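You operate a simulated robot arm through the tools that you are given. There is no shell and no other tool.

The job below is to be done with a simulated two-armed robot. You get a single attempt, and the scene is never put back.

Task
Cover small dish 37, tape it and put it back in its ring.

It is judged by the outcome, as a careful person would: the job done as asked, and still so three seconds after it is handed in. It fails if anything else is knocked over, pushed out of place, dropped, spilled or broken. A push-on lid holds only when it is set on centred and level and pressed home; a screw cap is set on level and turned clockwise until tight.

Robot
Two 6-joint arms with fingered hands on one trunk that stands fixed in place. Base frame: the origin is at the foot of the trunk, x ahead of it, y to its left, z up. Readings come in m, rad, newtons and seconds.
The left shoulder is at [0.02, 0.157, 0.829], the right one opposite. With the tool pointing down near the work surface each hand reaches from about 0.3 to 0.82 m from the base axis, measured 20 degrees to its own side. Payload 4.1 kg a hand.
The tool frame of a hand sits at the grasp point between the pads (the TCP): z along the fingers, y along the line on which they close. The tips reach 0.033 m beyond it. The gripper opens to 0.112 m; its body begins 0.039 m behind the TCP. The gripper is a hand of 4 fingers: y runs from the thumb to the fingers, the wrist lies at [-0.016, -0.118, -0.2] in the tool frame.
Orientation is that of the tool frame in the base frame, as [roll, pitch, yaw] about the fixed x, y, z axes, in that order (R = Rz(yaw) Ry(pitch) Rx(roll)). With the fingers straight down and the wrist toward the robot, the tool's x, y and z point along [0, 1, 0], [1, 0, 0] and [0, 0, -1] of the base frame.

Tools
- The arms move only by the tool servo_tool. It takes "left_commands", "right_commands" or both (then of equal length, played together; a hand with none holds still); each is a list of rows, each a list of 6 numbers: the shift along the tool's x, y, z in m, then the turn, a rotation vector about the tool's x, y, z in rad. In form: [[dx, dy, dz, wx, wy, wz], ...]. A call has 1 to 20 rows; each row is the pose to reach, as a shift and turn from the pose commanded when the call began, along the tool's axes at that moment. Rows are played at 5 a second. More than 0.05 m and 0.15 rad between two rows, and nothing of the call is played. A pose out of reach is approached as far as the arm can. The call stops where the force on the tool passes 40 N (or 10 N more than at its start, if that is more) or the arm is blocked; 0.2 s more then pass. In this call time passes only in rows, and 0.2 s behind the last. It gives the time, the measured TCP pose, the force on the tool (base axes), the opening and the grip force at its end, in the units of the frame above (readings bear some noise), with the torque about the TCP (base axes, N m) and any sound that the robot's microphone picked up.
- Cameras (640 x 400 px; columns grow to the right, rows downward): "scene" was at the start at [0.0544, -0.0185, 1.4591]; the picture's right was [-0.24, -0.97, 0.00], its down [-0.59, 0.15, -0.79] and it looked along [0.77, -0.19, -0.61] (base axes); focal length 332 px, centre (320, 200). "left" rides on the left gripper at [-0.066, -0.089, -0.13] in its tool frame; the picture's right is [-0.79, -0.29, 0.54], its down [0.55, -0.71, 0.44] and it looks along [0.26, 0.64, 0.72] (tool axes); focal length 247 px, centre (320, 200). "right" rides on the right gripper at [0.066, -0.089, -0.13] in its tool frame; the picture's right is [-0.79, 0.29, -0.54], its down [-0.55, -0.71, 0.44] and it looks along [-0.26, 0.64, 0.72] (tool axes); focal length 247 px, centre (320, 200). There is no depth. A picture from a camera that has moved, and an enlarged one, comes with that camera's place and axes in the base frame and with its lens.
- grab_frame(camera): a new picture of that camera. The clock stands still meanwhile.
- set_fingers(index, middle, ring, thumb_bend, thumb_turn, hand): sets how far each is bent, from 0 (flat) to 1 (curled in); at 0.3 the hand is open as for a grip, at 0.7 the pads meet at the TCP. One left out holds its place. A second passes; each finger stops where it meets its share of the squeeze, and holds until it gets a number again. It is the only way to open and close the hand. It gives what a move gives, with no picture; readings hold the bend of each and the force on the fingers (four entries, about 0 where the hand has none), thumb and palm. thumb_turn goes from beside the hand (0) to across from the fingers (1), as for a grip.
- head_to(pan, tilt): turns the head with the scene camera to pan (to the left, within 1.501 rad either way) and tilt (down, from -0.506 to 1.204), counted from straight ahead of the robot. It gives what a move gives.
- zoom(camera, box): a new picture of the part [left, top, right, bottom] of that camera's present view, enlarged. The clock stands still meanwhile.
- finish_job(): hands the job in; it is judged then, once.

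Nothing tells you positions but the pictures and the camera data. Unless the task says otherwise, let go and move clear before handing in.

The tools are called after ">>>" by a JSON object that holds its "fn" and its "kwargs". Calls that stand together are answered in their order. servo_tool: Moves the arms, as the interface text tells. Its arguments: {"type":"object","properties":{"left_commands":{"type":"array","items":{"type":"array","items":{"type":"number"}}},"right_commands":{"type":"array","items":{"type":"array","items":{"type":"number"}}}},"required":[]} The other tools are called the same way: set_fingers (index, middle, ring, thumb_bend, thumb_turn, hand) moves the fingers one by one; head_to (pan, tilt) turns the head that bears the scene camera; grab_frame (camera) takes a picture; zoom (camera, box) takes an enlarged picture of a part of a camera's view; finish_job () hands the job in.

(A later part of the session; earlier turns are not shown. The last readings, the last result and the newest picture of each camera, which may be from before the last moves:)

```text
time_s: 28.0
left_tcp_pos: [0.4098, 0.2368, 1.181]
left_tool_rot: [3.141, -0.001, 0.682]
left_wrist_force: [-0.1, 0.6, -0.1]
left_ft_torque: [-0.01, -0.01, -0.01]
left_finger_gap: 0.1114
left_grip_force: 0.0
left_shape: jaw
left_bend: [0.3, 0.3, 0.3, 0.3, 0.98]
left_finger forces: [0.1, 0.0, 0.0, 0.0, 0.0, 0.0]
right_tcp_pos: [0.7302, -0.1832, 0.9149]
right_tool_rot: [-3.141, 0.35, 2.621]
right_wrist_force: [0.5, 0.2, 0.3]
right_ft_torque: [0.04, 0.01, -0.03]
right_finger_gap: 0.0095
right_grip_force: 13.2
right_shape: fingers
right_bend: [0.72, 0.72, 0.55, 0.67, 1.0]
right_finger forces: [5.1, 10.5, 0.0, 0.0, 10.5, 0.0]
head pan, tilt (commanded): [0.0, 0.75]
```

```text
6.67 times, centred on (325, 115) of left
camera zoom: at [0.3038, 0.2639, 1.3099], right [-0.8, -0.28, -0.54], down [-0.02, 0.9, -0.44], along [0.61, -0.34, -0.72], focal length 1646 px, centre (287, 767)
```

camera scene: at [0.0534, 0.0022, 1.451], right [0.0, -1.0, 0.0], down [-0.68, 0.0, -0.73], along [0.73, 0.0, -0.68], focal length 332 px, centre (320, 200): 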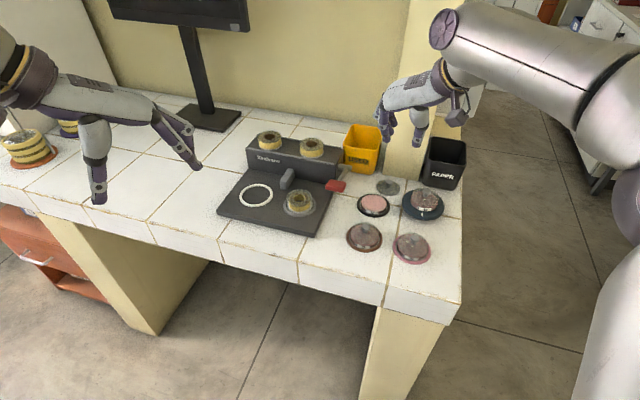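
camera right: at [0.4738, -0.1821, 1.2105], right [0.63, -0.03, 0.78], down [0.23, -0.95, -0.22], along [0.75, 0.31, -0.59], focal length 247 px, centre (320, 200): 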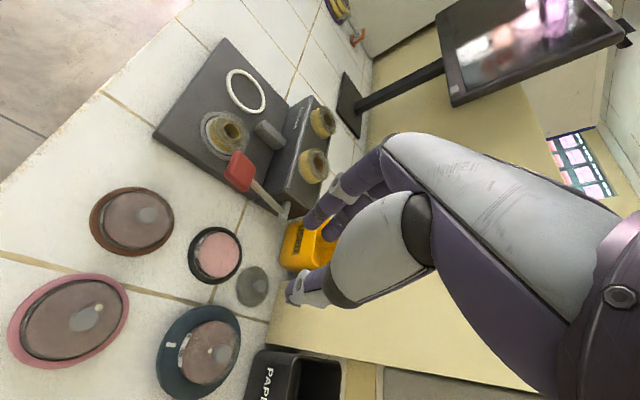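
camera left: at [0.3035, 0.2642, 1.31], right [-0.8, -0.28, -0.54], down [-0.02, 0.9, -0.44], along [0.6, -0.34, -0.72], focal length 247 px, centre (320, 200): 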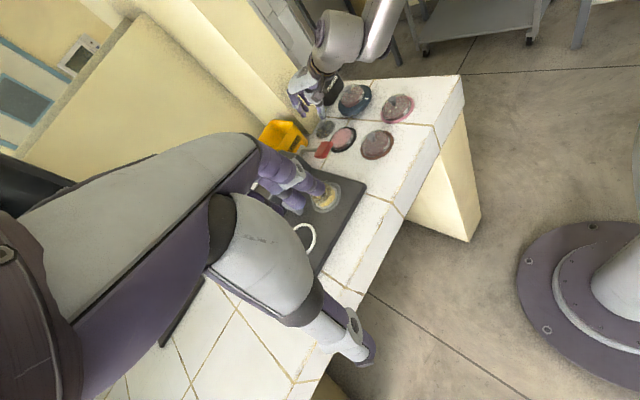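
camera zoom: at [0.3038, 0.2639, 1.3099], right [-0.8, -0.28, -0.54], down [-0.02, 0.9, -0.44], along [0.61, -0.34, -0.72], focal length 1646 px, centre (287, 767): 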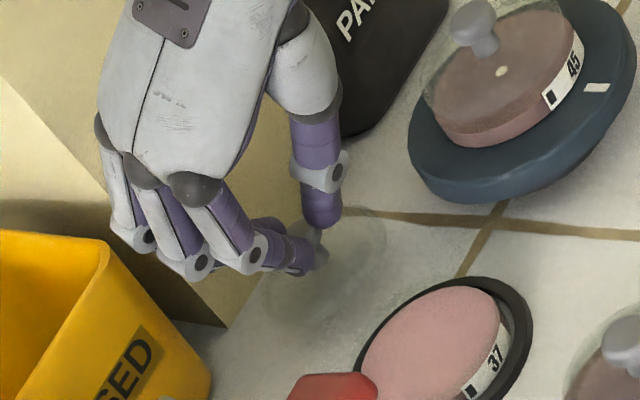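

The lid is up and held with balanced forces (thumb 10.5 N against index and middle). I'll raise it further, then carry it over dish 37, staying above the lever.

>>> {"fn": "servo_tool", "kwargs": {"right_commands": [[-0.0069, 0, -0.0188, 0, 0, 0], [-0.0138, 0, -0.0376, 0, 0, 0], [-0.0224, 0, -0.061, 0, 0, 0]]}}

>>> {"fn": "zoom", "kwargs": {"camera": "scene", "box": [350, 130, 430, 210]}}

>>> {"fn": "zoom", "kwargs": {"camera": "left", "box": [285, 65, 355, 135]}}

```text
time_s: 28.8
left_tcp_pos: [0.4105, 0.2355, 1.1797]
left_tool_rot: [3.14, 0.001, 0.681]
left_wrist_force: [0.0, 0.5, 0.6]
left_ft_torque: [-0.01, 0.01, 0.01]
left_finger_gap: 0.112
left_grip_force: 0.0
left_shape: jaw
left_bend: [0.3, 0.3, 0.3, 0.3, 0.98]
left_finger forces: [0.0, 0.0, 0.0, 0.1, 0.0, 0.0]
right_tcp_pos: [0.7295, -0.183, 0.9799]
right_tool_rot: [-3.142, 0.351, 2.62]
right_wrist_force: [0.0, 0.2, 0.3]
right_ft_torque: [-0.03, -0.03, -0.01]
right_finger_gap: 0.0093
right_grip_force: 12.1
right_shape: fingers
right_bend: [0.72, 0.72, 0.55, 0.67, 1.0]
right_finger forces: [5.2, 8.9, 0.1, 0.0, 10.4, 0.0]
head pan, tilt (commanded): [0.0, 0.75]
```

```text
5.00 times, centred on (390, 170) of scene
camera zoom: at [0.0533, 0.0021, 1.4511], right [0.0, -1.0, 0.0], down [-0.68, 0.0, -0.73], along [0.73, 0.0, -0.68], focal length 1662 px, centre (-30, 350)
```

zoom: 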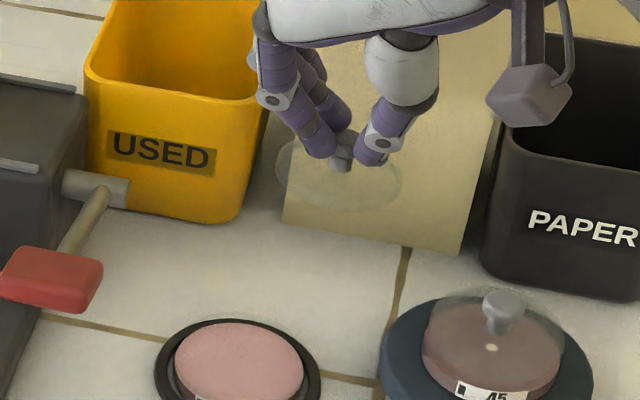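

```text
5.71 times, centred on (320, 100) of left
camera zoom: at [0.3039, 0.2638, 1.3099], right [-0.8, -0.28, -0.54], down [-0.02, 0.9, -0.44], along [0.61, -0.34, -0.72], focal length 1411 px, centre (320, 771)
```

zoom: 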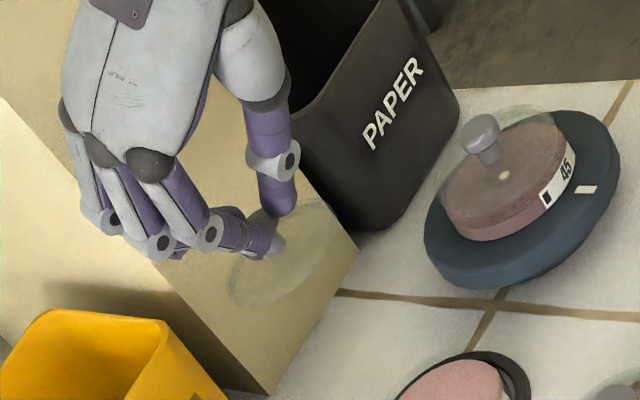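

>>> {"fn": "zoom", "kwargs": {"camera": "scene", "box": [380, 140, 405, 165]}}

>>> {"fn": "zoom", "kwargs": {"camera": "left", "box": [310, 85, 335, 110]}}

>>> {"fn": "zoom", "kwargs": {"camera": "right", "box": [230, 180, 350, 300]}}

```text
16.00 times, centred on (392, 152) of scene
camera zoom: at [0.0533, 0.0021, 1.4511], right [0.0, -1.0, 0.0], down [-0.68, 0.0, -0.73], along [0.73, 0.0, -0.68], focal length 5318 px, centre (-840, 960)
```

zoom: 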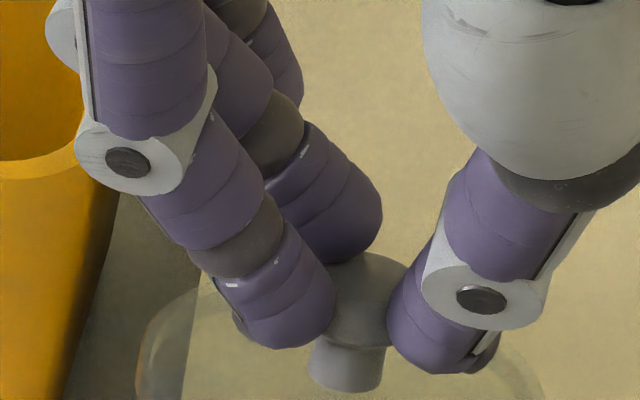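

```text
16.00 times, centred on (322, 98) of left
camera zoom: at [0.3039, 0.2638, 1.3099], right [-0.8, -0.28, -0.54], down [-0.02, 0.9, -0.44], along [0.61, -0.34, -0.72], focal length 3952 px, centre (280, 1840)
```

zoom: 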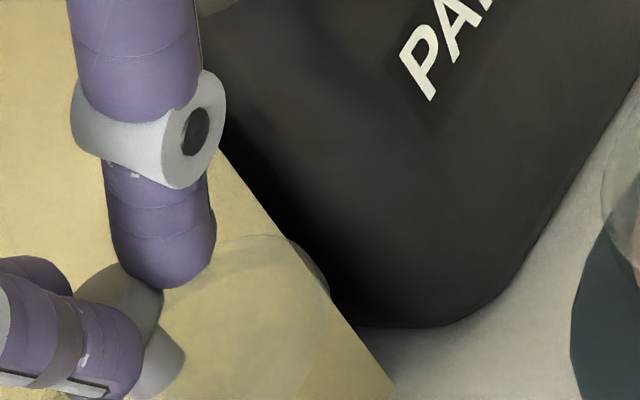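

```text
3.33 times, centred on (290, 240) of right
camera zoom: at [0.5936, -0.2078, 1.0781], right [0.63, -0.03, 0.78], down [0.23, -0.95, -0.22], along [0.75, 0.31, -0.59], focal length 823 px, centre (420, 67)
```

zoom: 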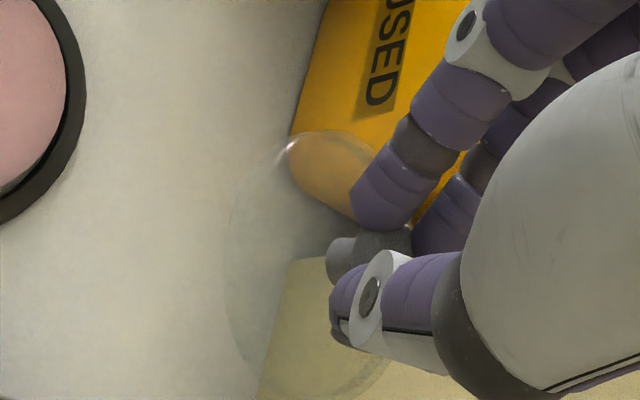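

The knob is held in a proper tripod and the lid hangs nearly level. I'll carry it over dish 37 and then turn the hand about the vertical by −35° so its knuckles will clear the lever when it goes down.

>>> {"fn": "servo_tool", "kwargs": {"right_commands": [[0.0263, 0.0049, -0.0096, 0, 0, 0], [0.0525, 0.0097, -0.0192, 0, 0, 0], [0.0788, 0.0146, -0.0288, 0, 0, 0], [0.0788, 0.0146, -0.0288, 0.042, 0, 0.1146], [0.0788, 0.0146, -0.0288, 0.084, 0, 0.2291], [0.0788, 0.0146, -0.0288, 0.126, 0, 0.3437], [0.0788, 0.0146, -0.0288, 0.168, 0, 0.4582], [0.0788, 0.0146, -0.0288, 0.2097, 0, 0.5728]]}}

>>> {"fn": "zoom", "kwargs": {"camera": "scene", "box": [330, 140, 430, 230]}}

>>> {"fn": "zoom", "kwargs": {"camera": "left", "box": [295, 75, 375, 155]}}

>>> {"fn": "zoom", "kwargs": {"camera": "right", "box": [200, 160, 360, 320]}}

```text
time_s: 30.6
left_tcp_pos: [0.4103, 0.2349, 1.1794]
left_tool_rot: [-3.141, 0.001, 0.682]
left_wrist_force: [-0.1, 0.6, 0.3]
left_ft_torque: [-0.01, -0.01, 0.02]
left_finger_gap: 0.1116
left_grip_force: 0.0
left_shape: jaw
left_bend: [0.3, 0.3, 0.3, 0.3, 0.98]
left_finger forces: [0.1, 0.1, 0.0, 0.0, 0.0, 0.0]
right_tcp_pos: [0.6643, -0.1288, 0.9801]
right_tool_rot: [-3.141, 0.35, 2.01]
right_wrist_force: [0.3, 0.8, 0.5]
right_ft_torque: [-0.02, 0.02, 0.02]
right_finger_gap: 0.0087
right_grip_force: 11.5
right_shape: fingers
right_bend: [0.73, 0.72, 0.55, 0.67, 1.0]
right_finger forces: [5.3, 7.8, 0.0, 0.0, 9.8, 0.0]
head pan, tilt (commanded): [0.0, 0.75]
```

```text
4.44 times, centred on (380, 185) of scene
camera zoom: at [0.0531, 0.0021, 1.4511], right [0.0, -1.0, 0.0], down [-0.68, 0.0, -0.73], along [0.73, 0.0, -0.68], focal length 1477 px, centre (53, 267)
```

zoom: 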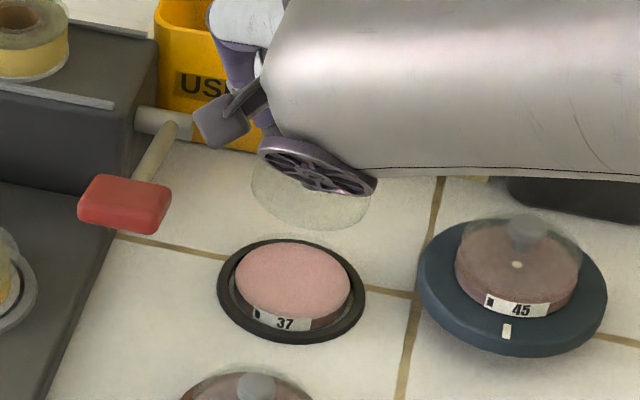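

```text
5.00 times, centred on (335, 115) of left
camera zoom: at [0.3038, 0.2638, 1.3099], right [-0.8, -0.28, -0.54], down [-0.02, 0.9, -0.44], along [0.61, -0.34, -0.72], focal length 1235 px, centre (245, 625)
```

zoom: 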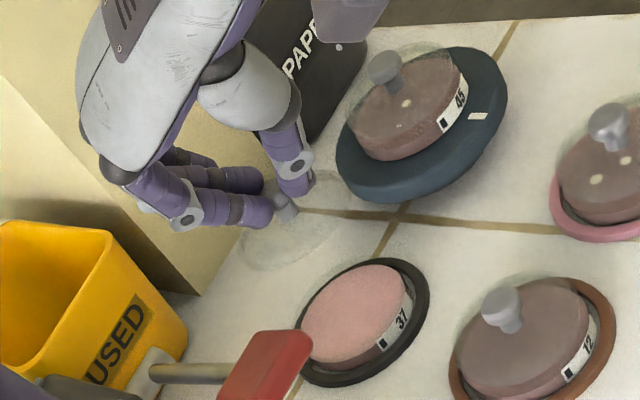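

```text
2.50 times, centred on (280, 240) of right
camera zoom: at [0.5387, -0.0707, 1.0773], right [0.5, -0.38, 0.78], down [-0.36, -0.91, -0.22], along [0.79, -0.17, -0.59], focal length 617 px, centre (420, 100)
```

zoom: 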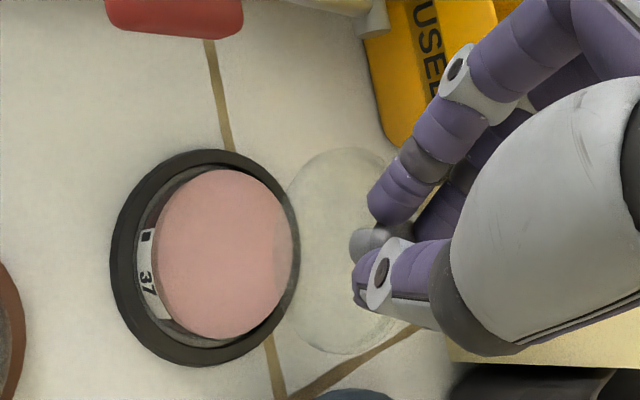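

The lid is over the dish; the left camera has the clear view. I'll zoom tightly to see the lid's edges, level and centre.

>>> {"fn": "zoom", "kwargs": {"camera": "left", "box": [308, 102, 348, 142]}}

>>> {"fn": "zoom", "kwargs": {"camera": "right", "box": [260, 200, 320, 260]}}

>>> {"fn": "zoom", "kwargs": {"camera": "scene", "box": [360, 165, 400, 205]}}

```text
10.00 times, centred on (328, 122) of left
camera zoom: at [0.3038, 0.2638, 1.3099], right [-0.8, -0.28, -0.54], down [-0.02, 0.9, -0.44], along [0.61, -0.34, -0.72], focal length 2470 px, centre (240, 980)
```

zoom: 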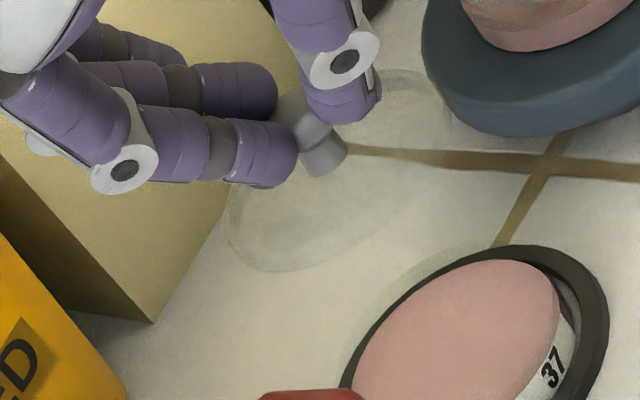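

```text
6.67 times, centred on (290, 230) of right
camera zoom: at [0.5387, -0.0707, 1.0773], right [0.5, -0.38, 0.78], down [-0.36, -0.91, -0.22], along [0.79, -0.17, -0.59], focal length 1646 px, centre (520, 0)
```

zoom: 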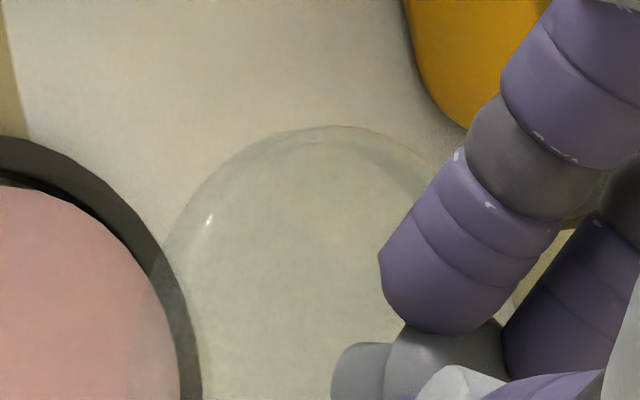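

```text
10.00 times, centred on (380, 185) of scene
camera zoom: at [0.0531, 0.0021, 1.4511], right [0.0, -1.0, 0.0], down [-0.68, 0.0, -0.73], along [0.73, 0.0, -0.68], focal length 3324 px, centre (-280, 350)
```

zoom: 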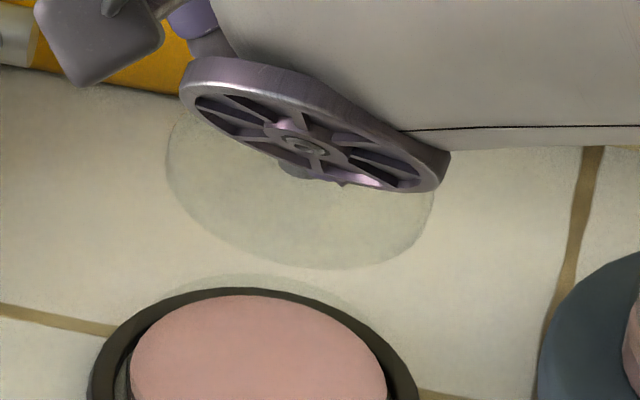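

Combining both views, the lid's centre is about 5 mm short of the dish centre in x, with its right side a few degrees low. I'll correct both and descend to about 20 mm above contact.

>>> {"fn": "servo_tool", "kwargs": {"right_commands": [[0.0, 0.0057, 0.0, 0.024, -0.0543, -0.0088], [0.0079, 0.0057, 0.021, 0.024, -0.0543, -0.0088], [0.0158, 0.0057, 0.0421, 0.024, -0.0543, -0.0088]]}}

>>> {"fn": "zoom", "kwargs": {"camera": "left", "box": [308, 102, 348, 142]}}

>>> {"fn": "zoom", "kwargs": {"camera": "scene", "box": [350, 175, 400, 215]}}

>>> {"fn": "zoom", "kwargs": {"camera": "right", "box": [210, 180, 330, 300]}}

```text
time_s: 31.4
left_tcp_pos: [0.411, 0.2361, 1.1796]
left_tool_rot: [3.141, -0.001, 0.682]
left_wrist_force: [-1.0, 0.7, 0.6]
left_ft_torque: [0.01, -0.01, -0.03]
left_finger_gap: 0.1117
left_grip_force: 0.0
left_shape: jaw
left_bend: [0.3, 0.3, 0.3, 0.3, 0.98]
left_finger forces: [0.0, 0.1, 0.1, 0.0, 0.0, 0.1]
right_tcp_pos: [0.6689, -0.126, 0.9343]
right_tool_rot: [-3.113, 0.405, 2.018]
right_wrist_force: [-0.4, -0.5, 0.6]
right_ft_torque: [0.01, 0.01, 0.01]
right_finger_gap: 0.0087
right_grip_force: 11.8
right_shape: fingers
right_bend: [0.73, 0.72, 0.55, 0.67, 1.0]
right_finger forces: [5.1, 7.4, 0.0, 0.0, 9.8, 0.0]
head pan, tilt (commanded): [0.0, 0.75]
```

```text
10.00 times, centred on (328, 122) of left
camera zoom: at [0.3037, 0.264, 1.3099], right [-0.8, -0.28, -0.54], down [-0.02, 0.9, -0.44], along [0.61, -0.34, -0.72], focal length 2470 px, centre (240, 980)
```

zoom: 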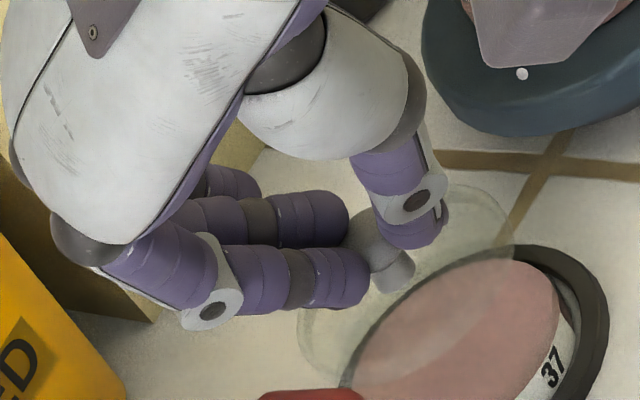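

```text
10.00 times, centred on (375, 195) of scene
camera zoom: at [0.053, 0.0023, 1.4511], right [0.0, -1.0, 0.0], down [-0.68, 0.0, -0.73], along [0.73, 0.0, -0.68], focal length 3324 px, centre (-230, 250)
```

zoom: 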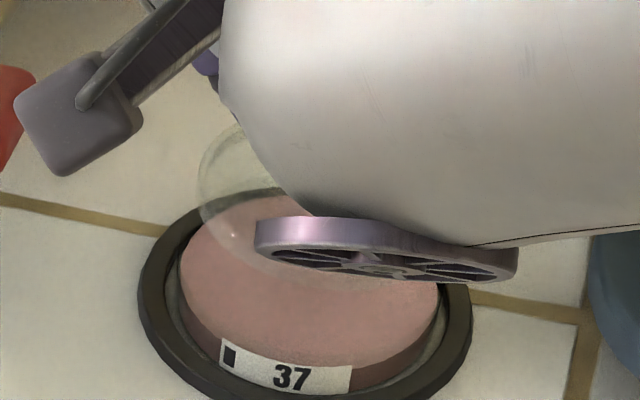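

```text
3.33 times, centred on (270, 240) of right
camera zoom: at [0.5438, -0.0619, 1.0287], right [0.5, -0.34, 0.8], down [-0.36, -0.92, -0.16], along [0.79, -0.21, -0.58], focal length 823 px, centre (487, 67)
```

zoom: 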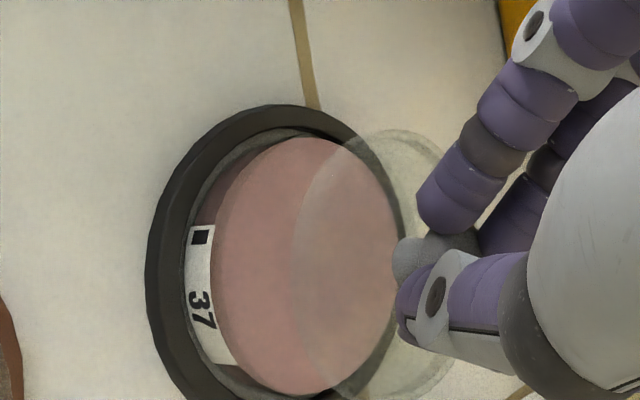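

Looks well aligned. I'll zoom for a precise check of the lid's edges relative to the dish before the final descent.

>>> {"fn": "zoom", "kwargs": {"camera": "left", "box": [330, 117, 360, 147]}}

>>> {"fn": "zoom", "kwargs": {"camera": "right", "box": [235, 205, 315, 285]}}

```text
13.33 times, centred on (345, 132) of left
camera zoom: at [0.3037, 0.264, 1.3099], right [-0.8, -0.28, -0.54], down [-0.02, 0.9, -0.44], along [0.61, -0.34, -0.72], focal length 3293 px, centre (-13, 1107)
```

zoom: 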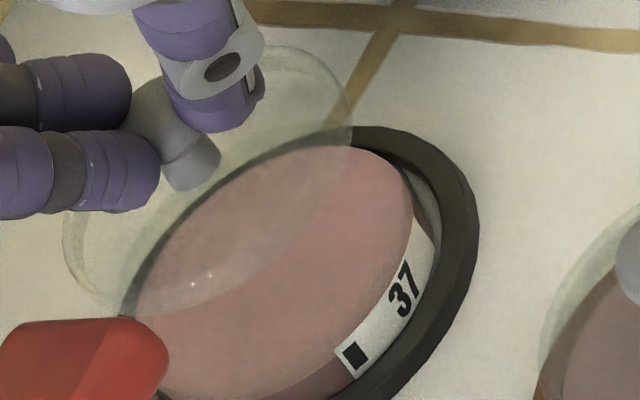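

```text
5.00 times, centred on (275, 245) of right
camera zoom: at [0.5438, -0.0619, 1.0287], right [0.5, -0.34, 0.8], down [-0.36, -0.92, -0.16], along [0.79, -0.21, -0.58], focal length 1235 px, centre (545, -25)
```

zoom: 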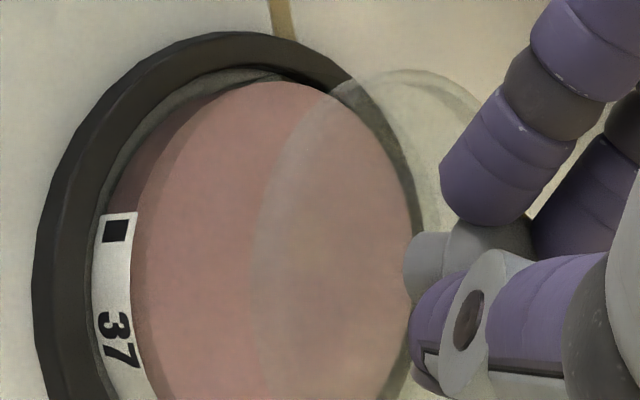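

The lid is within about 2 mm of the dish's centre. I'll apply that last correction and lower to just above the rim, watching force.

>>> {"fn": "servo_tool", "kwargs": {"right_commands": [[0.0019, 0.0022, 0.0044, 0, 0, 0], [0.0038, 0.0024, 0.0087, 0, 0, 0], [0.0056, 0.0026, 0.0131, 0, 0, 0], [0.0075, 0.0027, 0.0174, 0, 0, 0]]}}

>>> {"fn": "zoom", "kwargs": {"camera": "left", "box": [330, 117, 370, 157]}}

>>> {"fn": "zoom", "kwargs": {"camera": "scene", "box": [350, 175, 400, 215]}}

```text
time_s: 32.4
left_tcp_pos: [0.4121, 0.2378, 1.1783]
left_tool_rot: [-3.141, 0.0, 0.681]
left_wrist_force: [-0.3, 0.5, -0.4]
left_ft_torque: [0.04, -0.03, 0.02]
left_finger_gap: 0.1118
left_grip_force: 0.1
left_shape: jaw
left_bend: [0.3, 0.3, 0.3, 0.3, 0.98]
left_finger forces: [0.0, 0.0, 0.1, 0.0, 0.0, 0.1]
right_tcp_pos: [0.6711, -0.1259, 0.9154]
right_tool_rot: [-3.115, 0.404, 2.018]
right_wrist_force: [0.1, 0.1, 0.6]
right_ft_torque: [-0.04, 0.0, 0.01]
right_finger_gap: 0.0086
right_grip_force: 13.1
right_shape: fingers
right_bend: [0.73, 0.72, 0.55, 0.67, 1.0]
right_finger forces: [6.0, 9.7, 0.1, 0.1, 10.6, 0.0]
head pan, tilt (commanded): [0.0, 0.75]
heard: snap
```

```text
10.00 times, centred on (350, 137) of left
camera zoom: at [0.3037, 0.2639, 1.3099], right [-0.8, -0.28, -0.54], down [-0.02, 0.9, -0.44], along [0.61, -0.34, -0.72], focal length 2470 px, centre (20, 830)
```

zoom: 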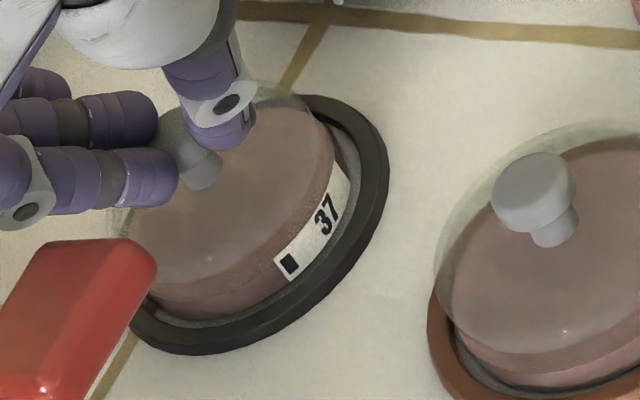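

```text
10.00 times, centred on (375, 195) of scene
camera zoom: at [0.0531, 0.0022, 1.4511], right [0.0, -1.0, 0.0], down [-0.68, 0.0, -0.73], along [0.73, 0.0, -0.68], focal length 3324 px, centre (-230, 250)
```

zoom: 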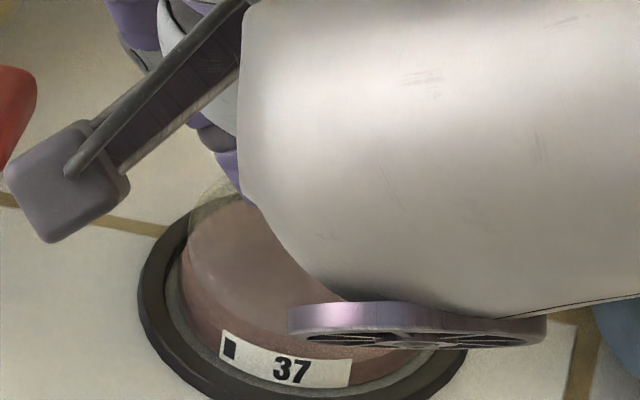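

I heard a snap as the lid reached the dish, and it looks seated like its neighbours. I'll press down a little more through the knob to be sure it's home.

>>> {"fn": "servo_tool", "kwargs": {"right_commands": [[0.0004, 0, 0.0009, 0, 0, 0], [0.0008, 0, 0.0018, 0, 0, 0], [0.0012, 0, 0.0028, 0, 0, 0]]}}

>>> {"fn": "zoom", "kwargs": {"camera": "left", "box": [330, 117, 370, 157]}}

```text
time_s: 33.2
left_tcp_pos: [0.4093, 0.2364, 1.1796]
left_tool_rot: [-3.141, 0.001, 0.682]
left_wrist_force: [-0.6, 0.4, -0.1]
left_ft_torque: [-0.01, -0.04, 0.0]
left_finger_gap: 0.1118
left_grip_force: 0.1
left_shape: jaw
left_bend: [0.3, 0.3, 0.3, 0.3, 0.98]
left_finger forces: [0.0, 0.0, 0.0, 0.1, 0.0, 0.1]
right_tcp_pos: [0.6728, -0.1249, 0.9147]
right_tool_rot: [-3.117, 0.404, 2.02]
right_wrist_force: [-2.1, 2.1, 12.3]
right_ft_torque: [-0.11, -0.05, 0.03]
right_finger_gap: 0.0088
right_grip_force: 17.8
right_shape: fingers
right_bend: [0.73, 0.73, 0.55, 0.67, 1.0]
right_finger forces: [6.4, 16.4, 0.0, 0.1, 13.1, 0.1]
head pan, tilt (commanded): [0.0, 0.75]
```

```text
10.00 times, centred on (350, 137) of left
camera zoom: at [0.3034, 0.2641, 1.31], right [-0.8, -0.28, -0.54], down [-0.02, 0.9, -0.44], along [0.61, -0.34, -0.72], focal length 2470 px, centre (20, 830)
```

zoom: 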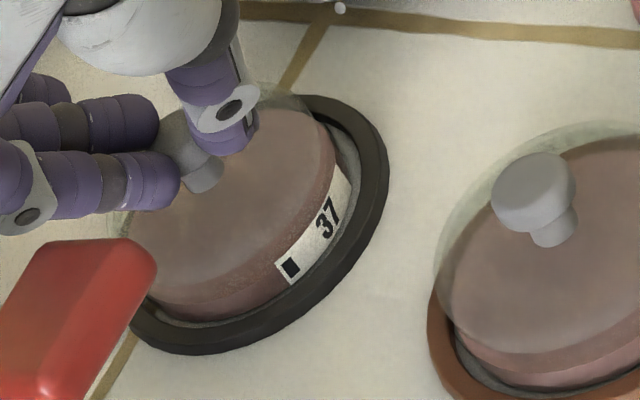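

The lid is rigidly seated (12 N pressed with no further travel). Before moving the dish I'll measure the taper's white seat ring accurately from the scene and left cameras.

>>> {"fn": "zoom", "kwargs": {"camera": "scene", "box": [215, 165, 305, 225]}}

>>> {"fn": "zoom", "kwargs": {"camera": "left", "box": [265, 165, 365, 265]}}

>>> {"fn": "zoom", "kwargs": {"camera": "scene", "box": [270, 160, 370, 230]}}

>>> {"fn": "zoom", "kwargs": {"camera": "left", "box": [290, 130, 370, 210]}}

```text
6.67 times, centred on (260, 195) of scene
camera zoom: at [0.0527, 0.0024, 1.4511], right [0.0, -1.0, 0.0], down [-0.68, 0.0, -0.73], along [0.73, 0.0, -0.68], focal length 2216 px, centre (720, 233)
```

zoom: 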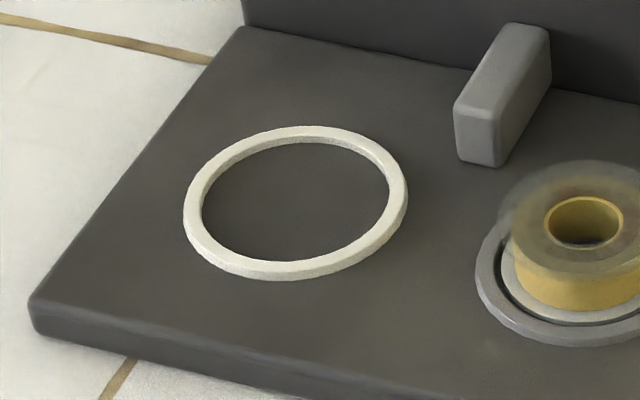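

```text
4.00 times, centred on (315, 215) of left
camera zoom: at [0.3034, 0.2641, 1.31], right [-0.8, -0.28, -0.54], down [-0.02, 0.9, -0.44], along [0.61, -0.34, -0.72], focal length 988 px, centre (340, 140)
```

zoom: 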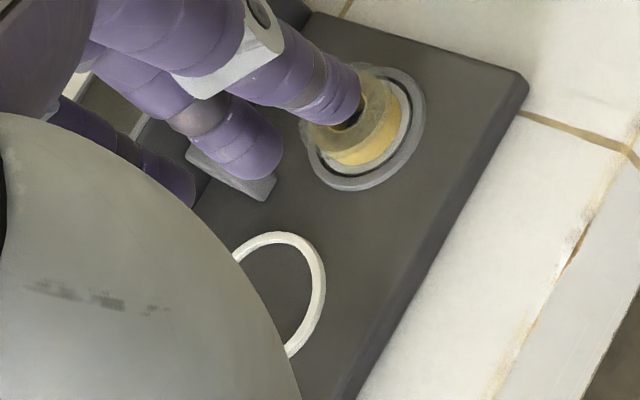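

```text
5.71 times, centred on (320, 195) of scene
camera zoom: at [0.0527, 0.0024, 1.4511], right [0.0, -1.0, 0.0], down [-0.68, 0.0, -0.73], along [0.73, 0.0, -0.68], focal length 1900 px, centre (320, 229)
```

zoom: 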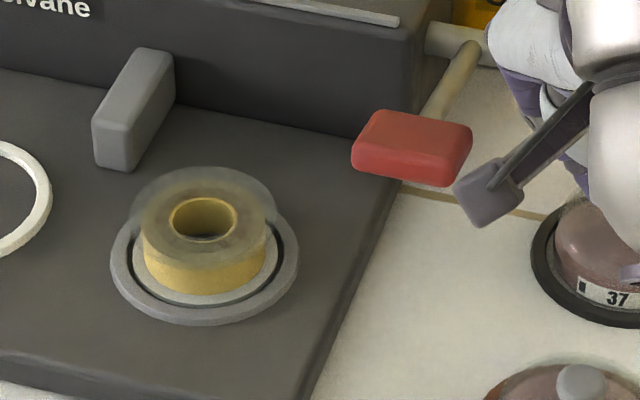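

```text
5.00 times, centred on (330, 170) of left
camera zoom: at [0.3034, 0.2641, 1.31], right [-0.8, -0.28, -0.54], down [-0.02, 0.9, -0.44], along [0.61, -0.34, -0.72], focal length 1235 px, centre (270, 350)
```

zoom: 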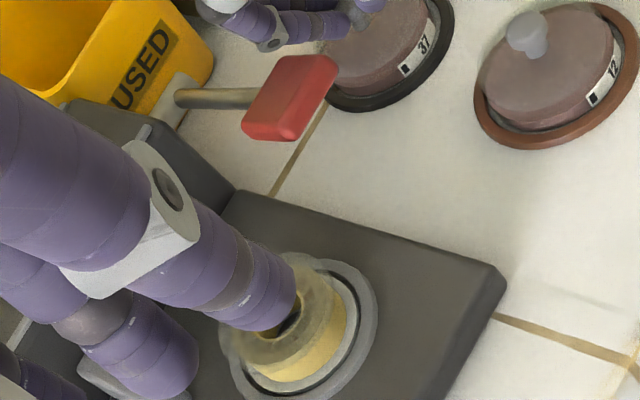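

The plate top is at z≈0.875 and the white seat ring is centred at ≈[0.687, 0.166] with inner radius ≈36 mm, the same size as the dish's own ring. I'll lift the dish by the lid's knob about 18 mm and check that lid and dish come up together.

>>> {"fn": "servo_tool", "kwargs": {"right_commands": [[-0.001, 0, -0.0023, 0, 0, 0], [-0.0024, -0.0001, -0.0055, 0, 0, 0], [-0.0043, -0.0003, -0.0101, 0, 0, 0], [-0.0079, -0.0005, -0.0184, 0, 0, 0]]}}

>>> {"fn": "zoom", "kwargs": {"camera": "left", "box": [325, 112, 365, 152]}}

>>> {"fn": "zoom", "kwargs": {"camera": "right", "box": [210, 180, 330, 300]}}

>>> {"fn": "zoom", "kwargs": {"camera": "scene", "box": [340, 165, 400, 215]}}

```text
time_s: 34.2
left_tcp_pos: [0.4098, 0.2363, 1.1795]
left_tool_rot: [3.141, -0.002, 0.681]
left_wrist_force: [-0.5, -0.1, 0.1]
left_ft_torque: [-0.01, 0.0, -0.04]
left_finger_gap: 0.1119
left_grip_force: 0.1
left_shape: jaw
left_bend: [0.3, 0.3, 0.3, 0.3, 0.98]
left_finger forces: [0.1, 0.0, 0.0, 0.0, 0.0, 0.0]
right_tcp_pos: [0.6711, -0.1267, 0.9323]
right_tool_rot: [-3.112, 0.407, 2.019]
right_wrist_force: [-0.2, 0.2, 0.9]
right_ft_torque: [-0.01, -0.02, 0.0]
right_finger_gap: 0.0084
right_grip_force: 11.1
right_shape: fingers
right_bend: [0.73, 0.72, 0.55, 0.67, 1.0]
right_finger forces: [5.4, 7.9, 0.0, 0.0, 9.5, 0.0]
head pan, tilt (commanded): [0.0, 0.75]
heard: snap
```

```text
10.00 times, centred on (345, 132) of left
camera zoom: at [0.3038, 0.2639, 1.3099], right [-0.8, -0.28, -0.54], down [-0.02, 0.9, -0.44], along [0.61, -0.34, -0.72], focal length 2470 px, centre (70, 880)
```

zoom: 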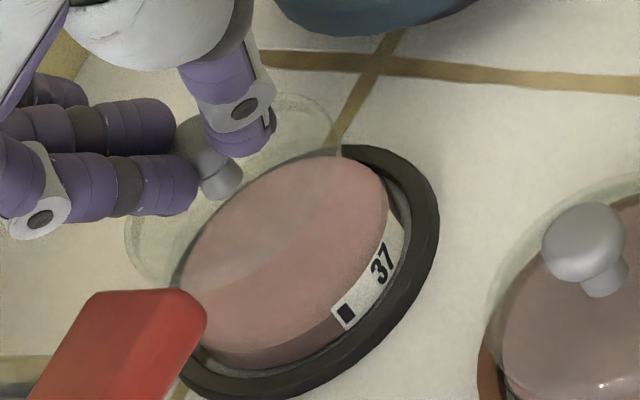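

```text
3.33 times, centred on (270, 240) of right
camera zoom: at [0.5462, -0.0612, 1.0267], right [0.5, -0.34, 0.8], down [-0.36, -0.92, -0.16], along [0.79, -0.21, -0.58], focal length 823 px, centre (487, 67)
```

zoom: 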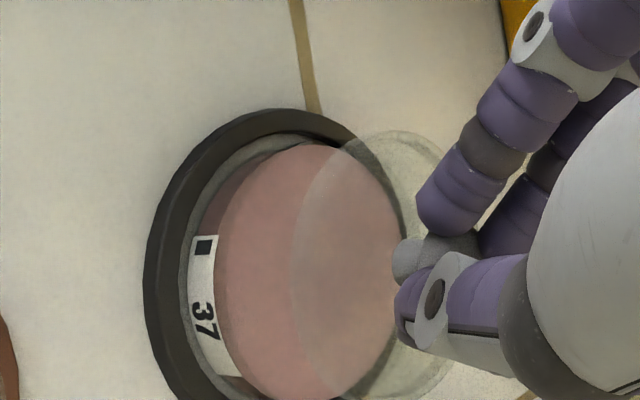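

```text
8.00 times, centred on (370, 190) of scene
camera zoom: at [0.0532, 0.0022, 1.4511], right [0.0, -1.0, 0.0], down [-0.68, 0.0, -0.73], along [0.73, 0.0, -0.68], focal length 2659 px, centre (-80, 280)
```

zoom: 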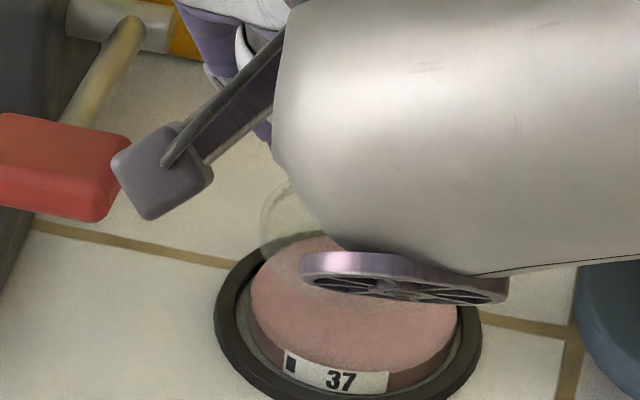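

Lifting by the knob popped the lid off again (second snap), with the dish unmoved in its ring. So the dish has to be carried by its sides, not by the knob. I'll seat the lid again at the same spot, let go of the knob so it settles level, and then press it home from above.

>>> {"fn": "servo_tool", "kwargs": {"right_commands": [[0.0023, 0.0002, 0.0053, 0, 0, 0], [0.0046, 0.0003, 0.0106, 0, 0, 0], [0.0068, 0.0005, 0.0159, 0, 0, 0], [0.0076, 0.0005, 0.0177, 0, 0, 0]]}}

>>> {"fn": "zoom", "kwargs": {"camera": "left", "box": [325, 112, 365, 152]}}

>>> {"fn": "zoom", "kwargs": {"camera": "right", "box": [210, 180, 330, 300]}}

```text
time_s: 35.2
left_tcp_pos: [0.4114, 0.2373, 1.1796]
left_tool_rot: [-3.141, 0.002, 0.684]
left_wrist_force: [0.3, -0.4, 0.2]
left_ft_torque: [-0.01, 0.0, 0.01]
left_finger_gap: 0.1117
left_grip_force: 0.0
left_shape: jaw
left_bend: [0.3, 0.3, 0.3, 0.3, 0.98]
left_finger forces: [0.1, 0.0, 0.0, 0.0, 0.0, 0.1]
right_tcp_pos: [0.6716, -0.1243, 0.9134]
right_tool_rot: [-3.115, 0.406, 2.019]
right_wrist_force: [-0.7, 0.2, 4.2]
right_ft_torque: [-0.09, -0.09, 0.01]
right_finger_gap: 0.0085
right_grip_force: 15.2
right_shape: fingers
right_bend: [0.73, 0.72, 0.55, 0.67, 1.0]
right_finger forces: [5.8, 14.1, 0.0, 0.0, 11.3, 0.0]
head pan, tilt (commanded): [0.0, 0.75]
```

```text
10.00 times, centred on (345, 132) of left
camera zoom: at [0.3036, 0.2639, 1.3099], right [-0.8, -0.28, -0.54], down [-0.02, 0.9, -0.44], along [0.61, -0.34, -0.72], focal length 2470 px, centre (70, 880)
```

zoom: 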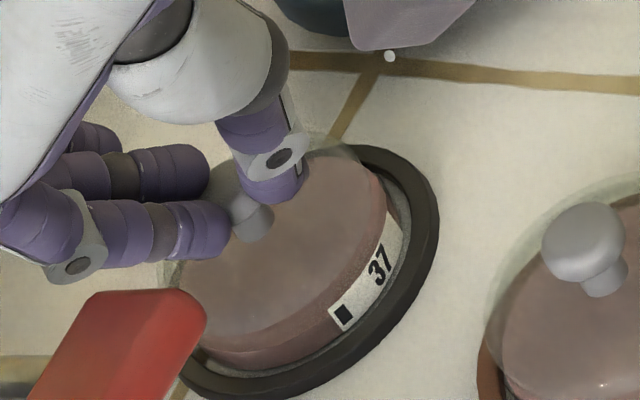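

```text
3.33 times, centred on (270, 240) of right
camera zoom: at [0.5461, -0.0608, 1.0083], right [0.5, -0.34, 0.8], down [-0.36, -0.92, -0.17], along [0.79, -0.21, -0.58], focal length 823 px, centre (487, 67)
```

zoom: 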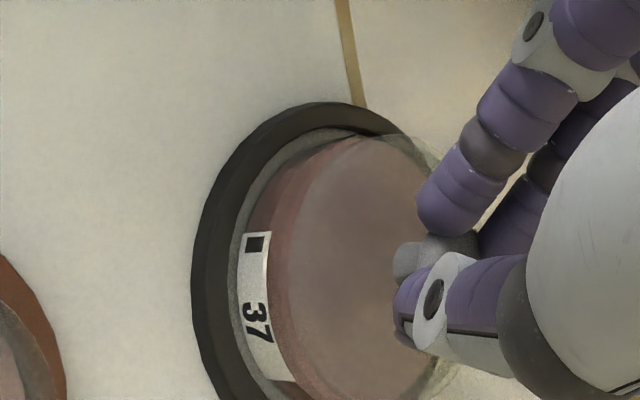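

>>> {"fn": "zoom", "kwargs": {"camera": "left", "box": [325, 117, 355, 147]}}

>>> {"fn": "zoom", "kwargs": {"camera": "left", "box": [362, 127, 397, 162]}}

>>> {"fn": "zoom", "kwargs": {"camera": "right", "box": [260, 190, 320, 250]}}

```text
13.33 times, centred on (340, 132) of left
camera zoom: at [0.3036, 0.2639, 1.3099], right [-0.8, -0.28, -0.54], down [-0.02, 0.9, -0.44], along [0.61, -0.34, -0.72], focal length 3293 px, centre (53, 1107)
```

zoom: 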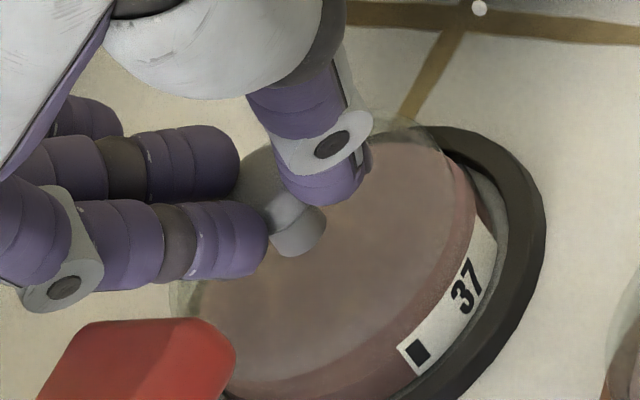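

```text
11.43 times, centred on (380, 144) of left
camera zoom: at [0.3036, 0.2639, 1.3099], right [-0.8, -0.28, -0.54], down [-0.02, 0.9, -0.44], along [0.61, -0.34, -0.72], focal length 2823 px, centre (-360, 834)
```

zoom: 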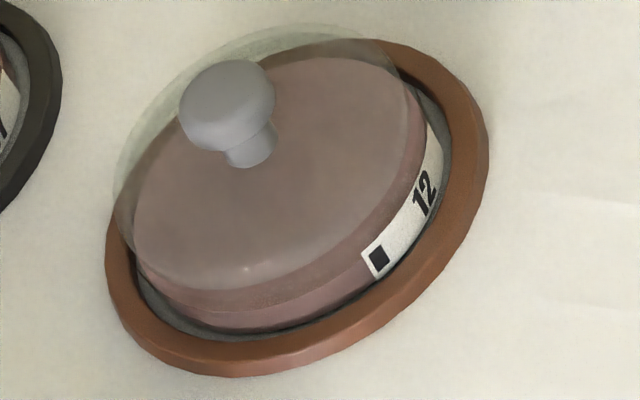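

```text
6.67 times, centred on (290, 220) of right
camera zoom: at [0.5461, -0.0608, 1.0083], right [0.5, -0.34, 0.8], down [-0.36, -0.92, -0.17], along [0.79, -0.21, -0.58], focal length 1646 px, centre (520, 67)
```

zoom: 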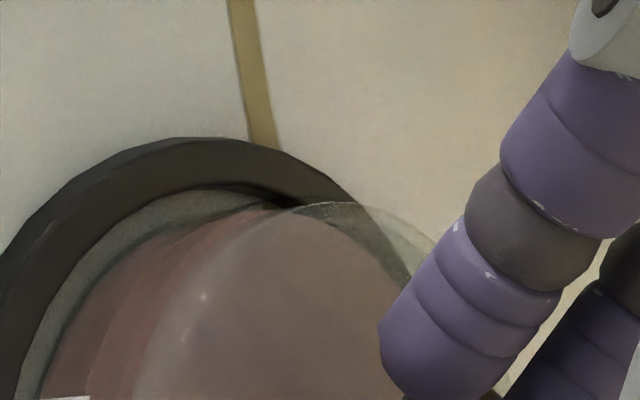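

The lid sits on the dish like its neighbour's, but without a snap this time, so it isn't home yet. I'll release the knob so it settles level.

>>> {"fn": "set_fingers", "kwargs": {"hand": "right", "index": 0.6, "middle": 0.6, "thumb_bend": 0.57}}

>>> {"fn": "zoom", "kwargs": {"camera": "left", "box": [325, 117, 355, 147]}}

>>> {"fn": "zoom", "kwargs": {"camera": "right", "box": [230, 190, 330, 290]}}

```text
time_s: 36.2
left_tcp_pos: [0.4099, 0.2369, 1.1804]
left_tool_rot: [3.141, 0.0, 0.682]
left_wrist_force: [-0.8, 0.7, 0.6]
left_ft_torque: [-0.02, 0.01, 0.01]
left_finger_gap: 0.1118
left_grip_force: 0.2
left_shape: jaw
left_bend: [0.3, 0.3, 0.3, 0.3, 0.98]
left_finger forces: [0.0, 0.0, 0.1, 0.1, 0.0, 0.0]
right_tcp_pos: [0.6714, -0.1245, 0.9133]
right_tool_rot: [-3.113, 0.405, 2.021]
right_wrist_force: [-0.1, 0.4, -0.2]
right_ft_torque: [0.01, -0.02, 0.01]
right_finger_gap: 0.0344
right_grip_force: 0.0
right_shape: fingers
right_bend: [0.6, 0.6, 0.55, 0.56, 1.0]
right_finger forces: [0.0, 0.0, 0.0, 0.0, 0.0, 0.0]
head pan, tilt (commanded): [0.0, 0.75]
heard: snap
```

```text
13.33 times, centred on (340, 132) of left
camera zoom: at [0.3038, 0.2639, 1.3099], right [-0.8, -0.28, -0.54], down [-0.02, 0.9, -0.44], along [0.61, -0.34, -0.72], focal length 3293 px, centre (53, 1107)
```

zoom: 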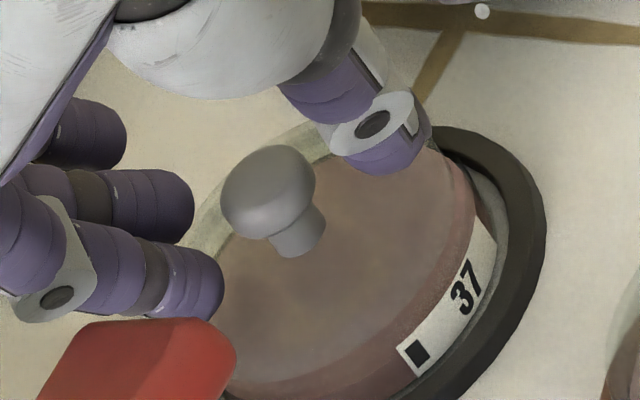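

```text
4.00 times, centred on (280, 240) of right
camera zoom: at [0.5461, -0.0608, 1.0076], right [0.5, -0.34, 0.8], down [-0.36, -0.92, -0.16], along [0.79, -0.21, -0.58], focal length 988 px, centre (480, 40)
```

zoom: 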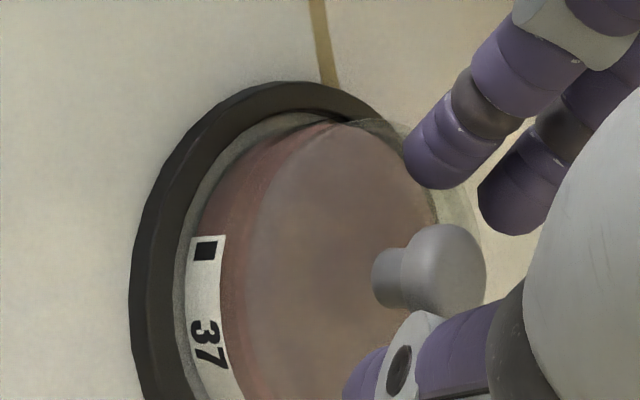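

Snap again on release, so the lid settled onto the dish. I'll raise the hand clear, straighten it, and then press the lid home from directly above.

>>> {"fn": "servo_tool", "kwargs": {"right_commands": [[-0.0055, -0.0004, -0.0129, 0, 0, 0], [-0.0138, -0.0009, -0.0322, 0, 0, 0], [-0.0276, -0.0018, -0.0643, 0, 0, 0], [-0.0394, -0.0026, -0.0919, 0, 0, 0]]}}

>>> {"fn": "servo_tool", "kwargs": {"right_commands": [[0, 0, 0, 0, 0.13, 0], [0, 0, 0, -0.01, 0.26, 0], [0, 0, 0, -0.02, 0.4, 0]]}}

>>> {"fn": "set_fingers", "kwargs": {"hand": "right", "index": 1.0, "middle": 1.0, "ring": 1.0, "thumb_bend": 0.3}}

>>> {"fn": "zoom", "kwargs": {"camera": "scene", "box": [320, 100, 460, 240]}}

>>> {"fn": "zoom", "kwargs": {"camera": "left", "box": [285, 65, 375, 155]}}

>>> {"fn": "grab_frame", "kwargs": {"camera": "right"}}

```text
time_s: 37.2
left_tcp_pos: [0.4097, 0.237, 1.1801]
left_tool_rot: [-3.141, -0.001, 0.683]
left_wrist_force: [-0.2, -0.5, 0.7]
left_ft_torque: [-0.01, 0.04, 0.0]
left_finger_gap: 0.1118
left_grip_force: 0.0
left_shape: jaw
left_bend: [0.3, 0.3, 0.3, 0.3, 0.98]
left_finger forces: [0.1, 0.0, 0.0, 0.1, 0.1, 0.0]
right_tcp_pos: [0.6711, -0.1256, 1.0122]
right_tool_rot: [-3.113, 0.405, 2.019]
right_wrist_force: [-0.3, -0.2, 0.5]
right_ft_torque: [0.01, 0.0, 0.0]
right_finger_gap: 0.0347
right_grip_force: 0.0
right_shape: fingers
right_bend: [0.6, 0.6, 0.55, 0.56, 1.0]
right_finger forces: [0.0, 0.0, 0.0, 0.1, 0.1, 0.0]
head pan, tilt (commanded): [0.0, 0.75]
```

```text
time_s: 38.0
left_tcp_pos: [0.4101, 0.2369, 1.1791]
left_tool_rot: [-3.141, 0.0, 0.683]
left_wrist_force: [-1.0, -0.9, 0.3]
left_ft_torque: [0.0, -0.05, 0.0]
left_finger_gap: 0.1113
left_grip_force: 0.0
left_shape: jaw
left_bend: [0.3, 0.3, 0.3, 0.3, 0.98]
left_finger forces: [0.0, 0.0, 0.1, 0.0, 0.1, 0.0]
right_tcp_pos: [0.6712, -0.1246, 1.0133]
right_tool_rot: [-3.137, 0.003, 2.014]
right_wrist_force: [-0.8, 1.2, 1.0]
right_ft_torque: [0.01, -0.01, 0.01]
right_finger_gap: 0.0342
right_grip_force: 0.1
right_shape: fingers
right_bend: [0.6, 0.6, 0.55, 0.56, 1.0]
right_finger forces: [0.0, 0.0, 0.1, 0.0, 0.1, 0.0]
head pan, tilt (commanded): [0.0, 0.75]
```

```text
time_s: 39.0
left_tcp_pos: [0.409, 0.2355, 1.1794]
left_tool_rot: [-3.141, 0.002, 0.682]
left_wrist_force: [-1.1, -0.5, 0.5]
left_ft_torque: [0.0, -0.03, -0.01]
left_finger_gap: 0.1117
left_grip_force: 0.0
left_shape: jaw
left_bend: [0.3, 0.3, 0.3, 0.3, 0.98]
left_finger forces: [0.0, 0.1, 0.0, 0.0, 0.0, 0.0]
right_tcp_pos: [0.6712, -0.1245, 1.0127]
right_tool_rot: [-3.134, 0.002, 2.011]
right_wrist_force: [-0.5, 0.0, -0.2]
right_ft_torque: [0.0, 0.01, 0.01]
right_finger_gap: 0.0531
right_grip_force: 0.1
right_shape: fingers
right_bend: [1.0, 1.0, 1.0, 0.3, 0.98]
right_finger forces: [0.0, 0.0, 0.0, 0.0, 0.0, 0.0]
head pan, tilt (commanded): [0.0, 0.75]
```

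```text
2.86 times, centred on (390, 170) of scene
camera zoom: at [0.0532, 0.0022, 1.4511], right [0.0, -1.0, 0.0], down [-0.68, 0.0, -0.73], along [0.73, 0.0, -0.68], focal length 950 px, centre (120, 286)
```

zoom: 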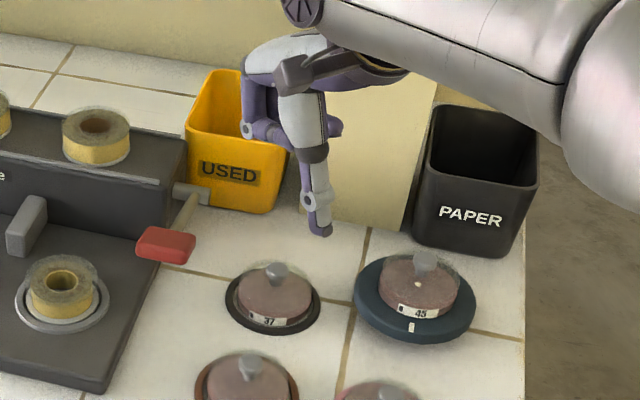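

```text
4.44 times, centred on (330, 110) of left
camera zoom: at [0.3038, 0.2639, 1.3099], right [-0.8, -0.28, -0.54], down [-0.02, 0.9, -0.44], along [0.61, -0.34, -0.72], focal length 1098 px, centre (276, 600)
```

zoom: 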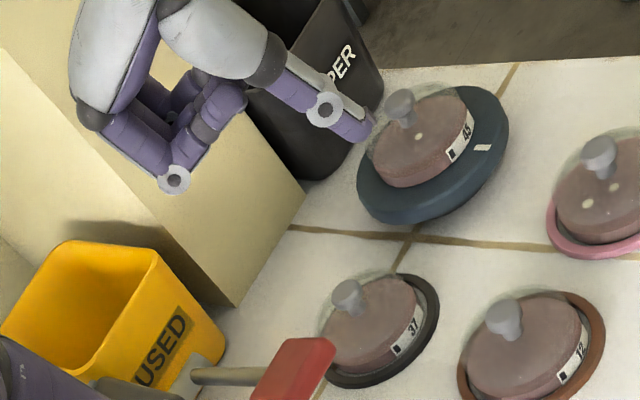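

```text
taken
camera right: at [0.5636, -0.103, 1.142], right [0.6, -0.59, 0.54], down [-0.41, -0.81, -0.43], along [0.69, 0.04, -0.72], focal length 247 px, centre (320, 200)
```

right: 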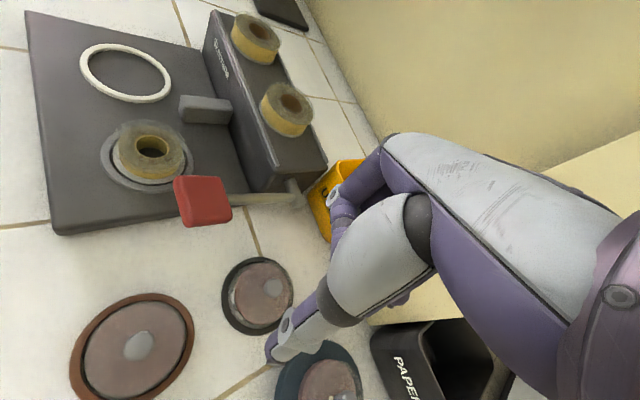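

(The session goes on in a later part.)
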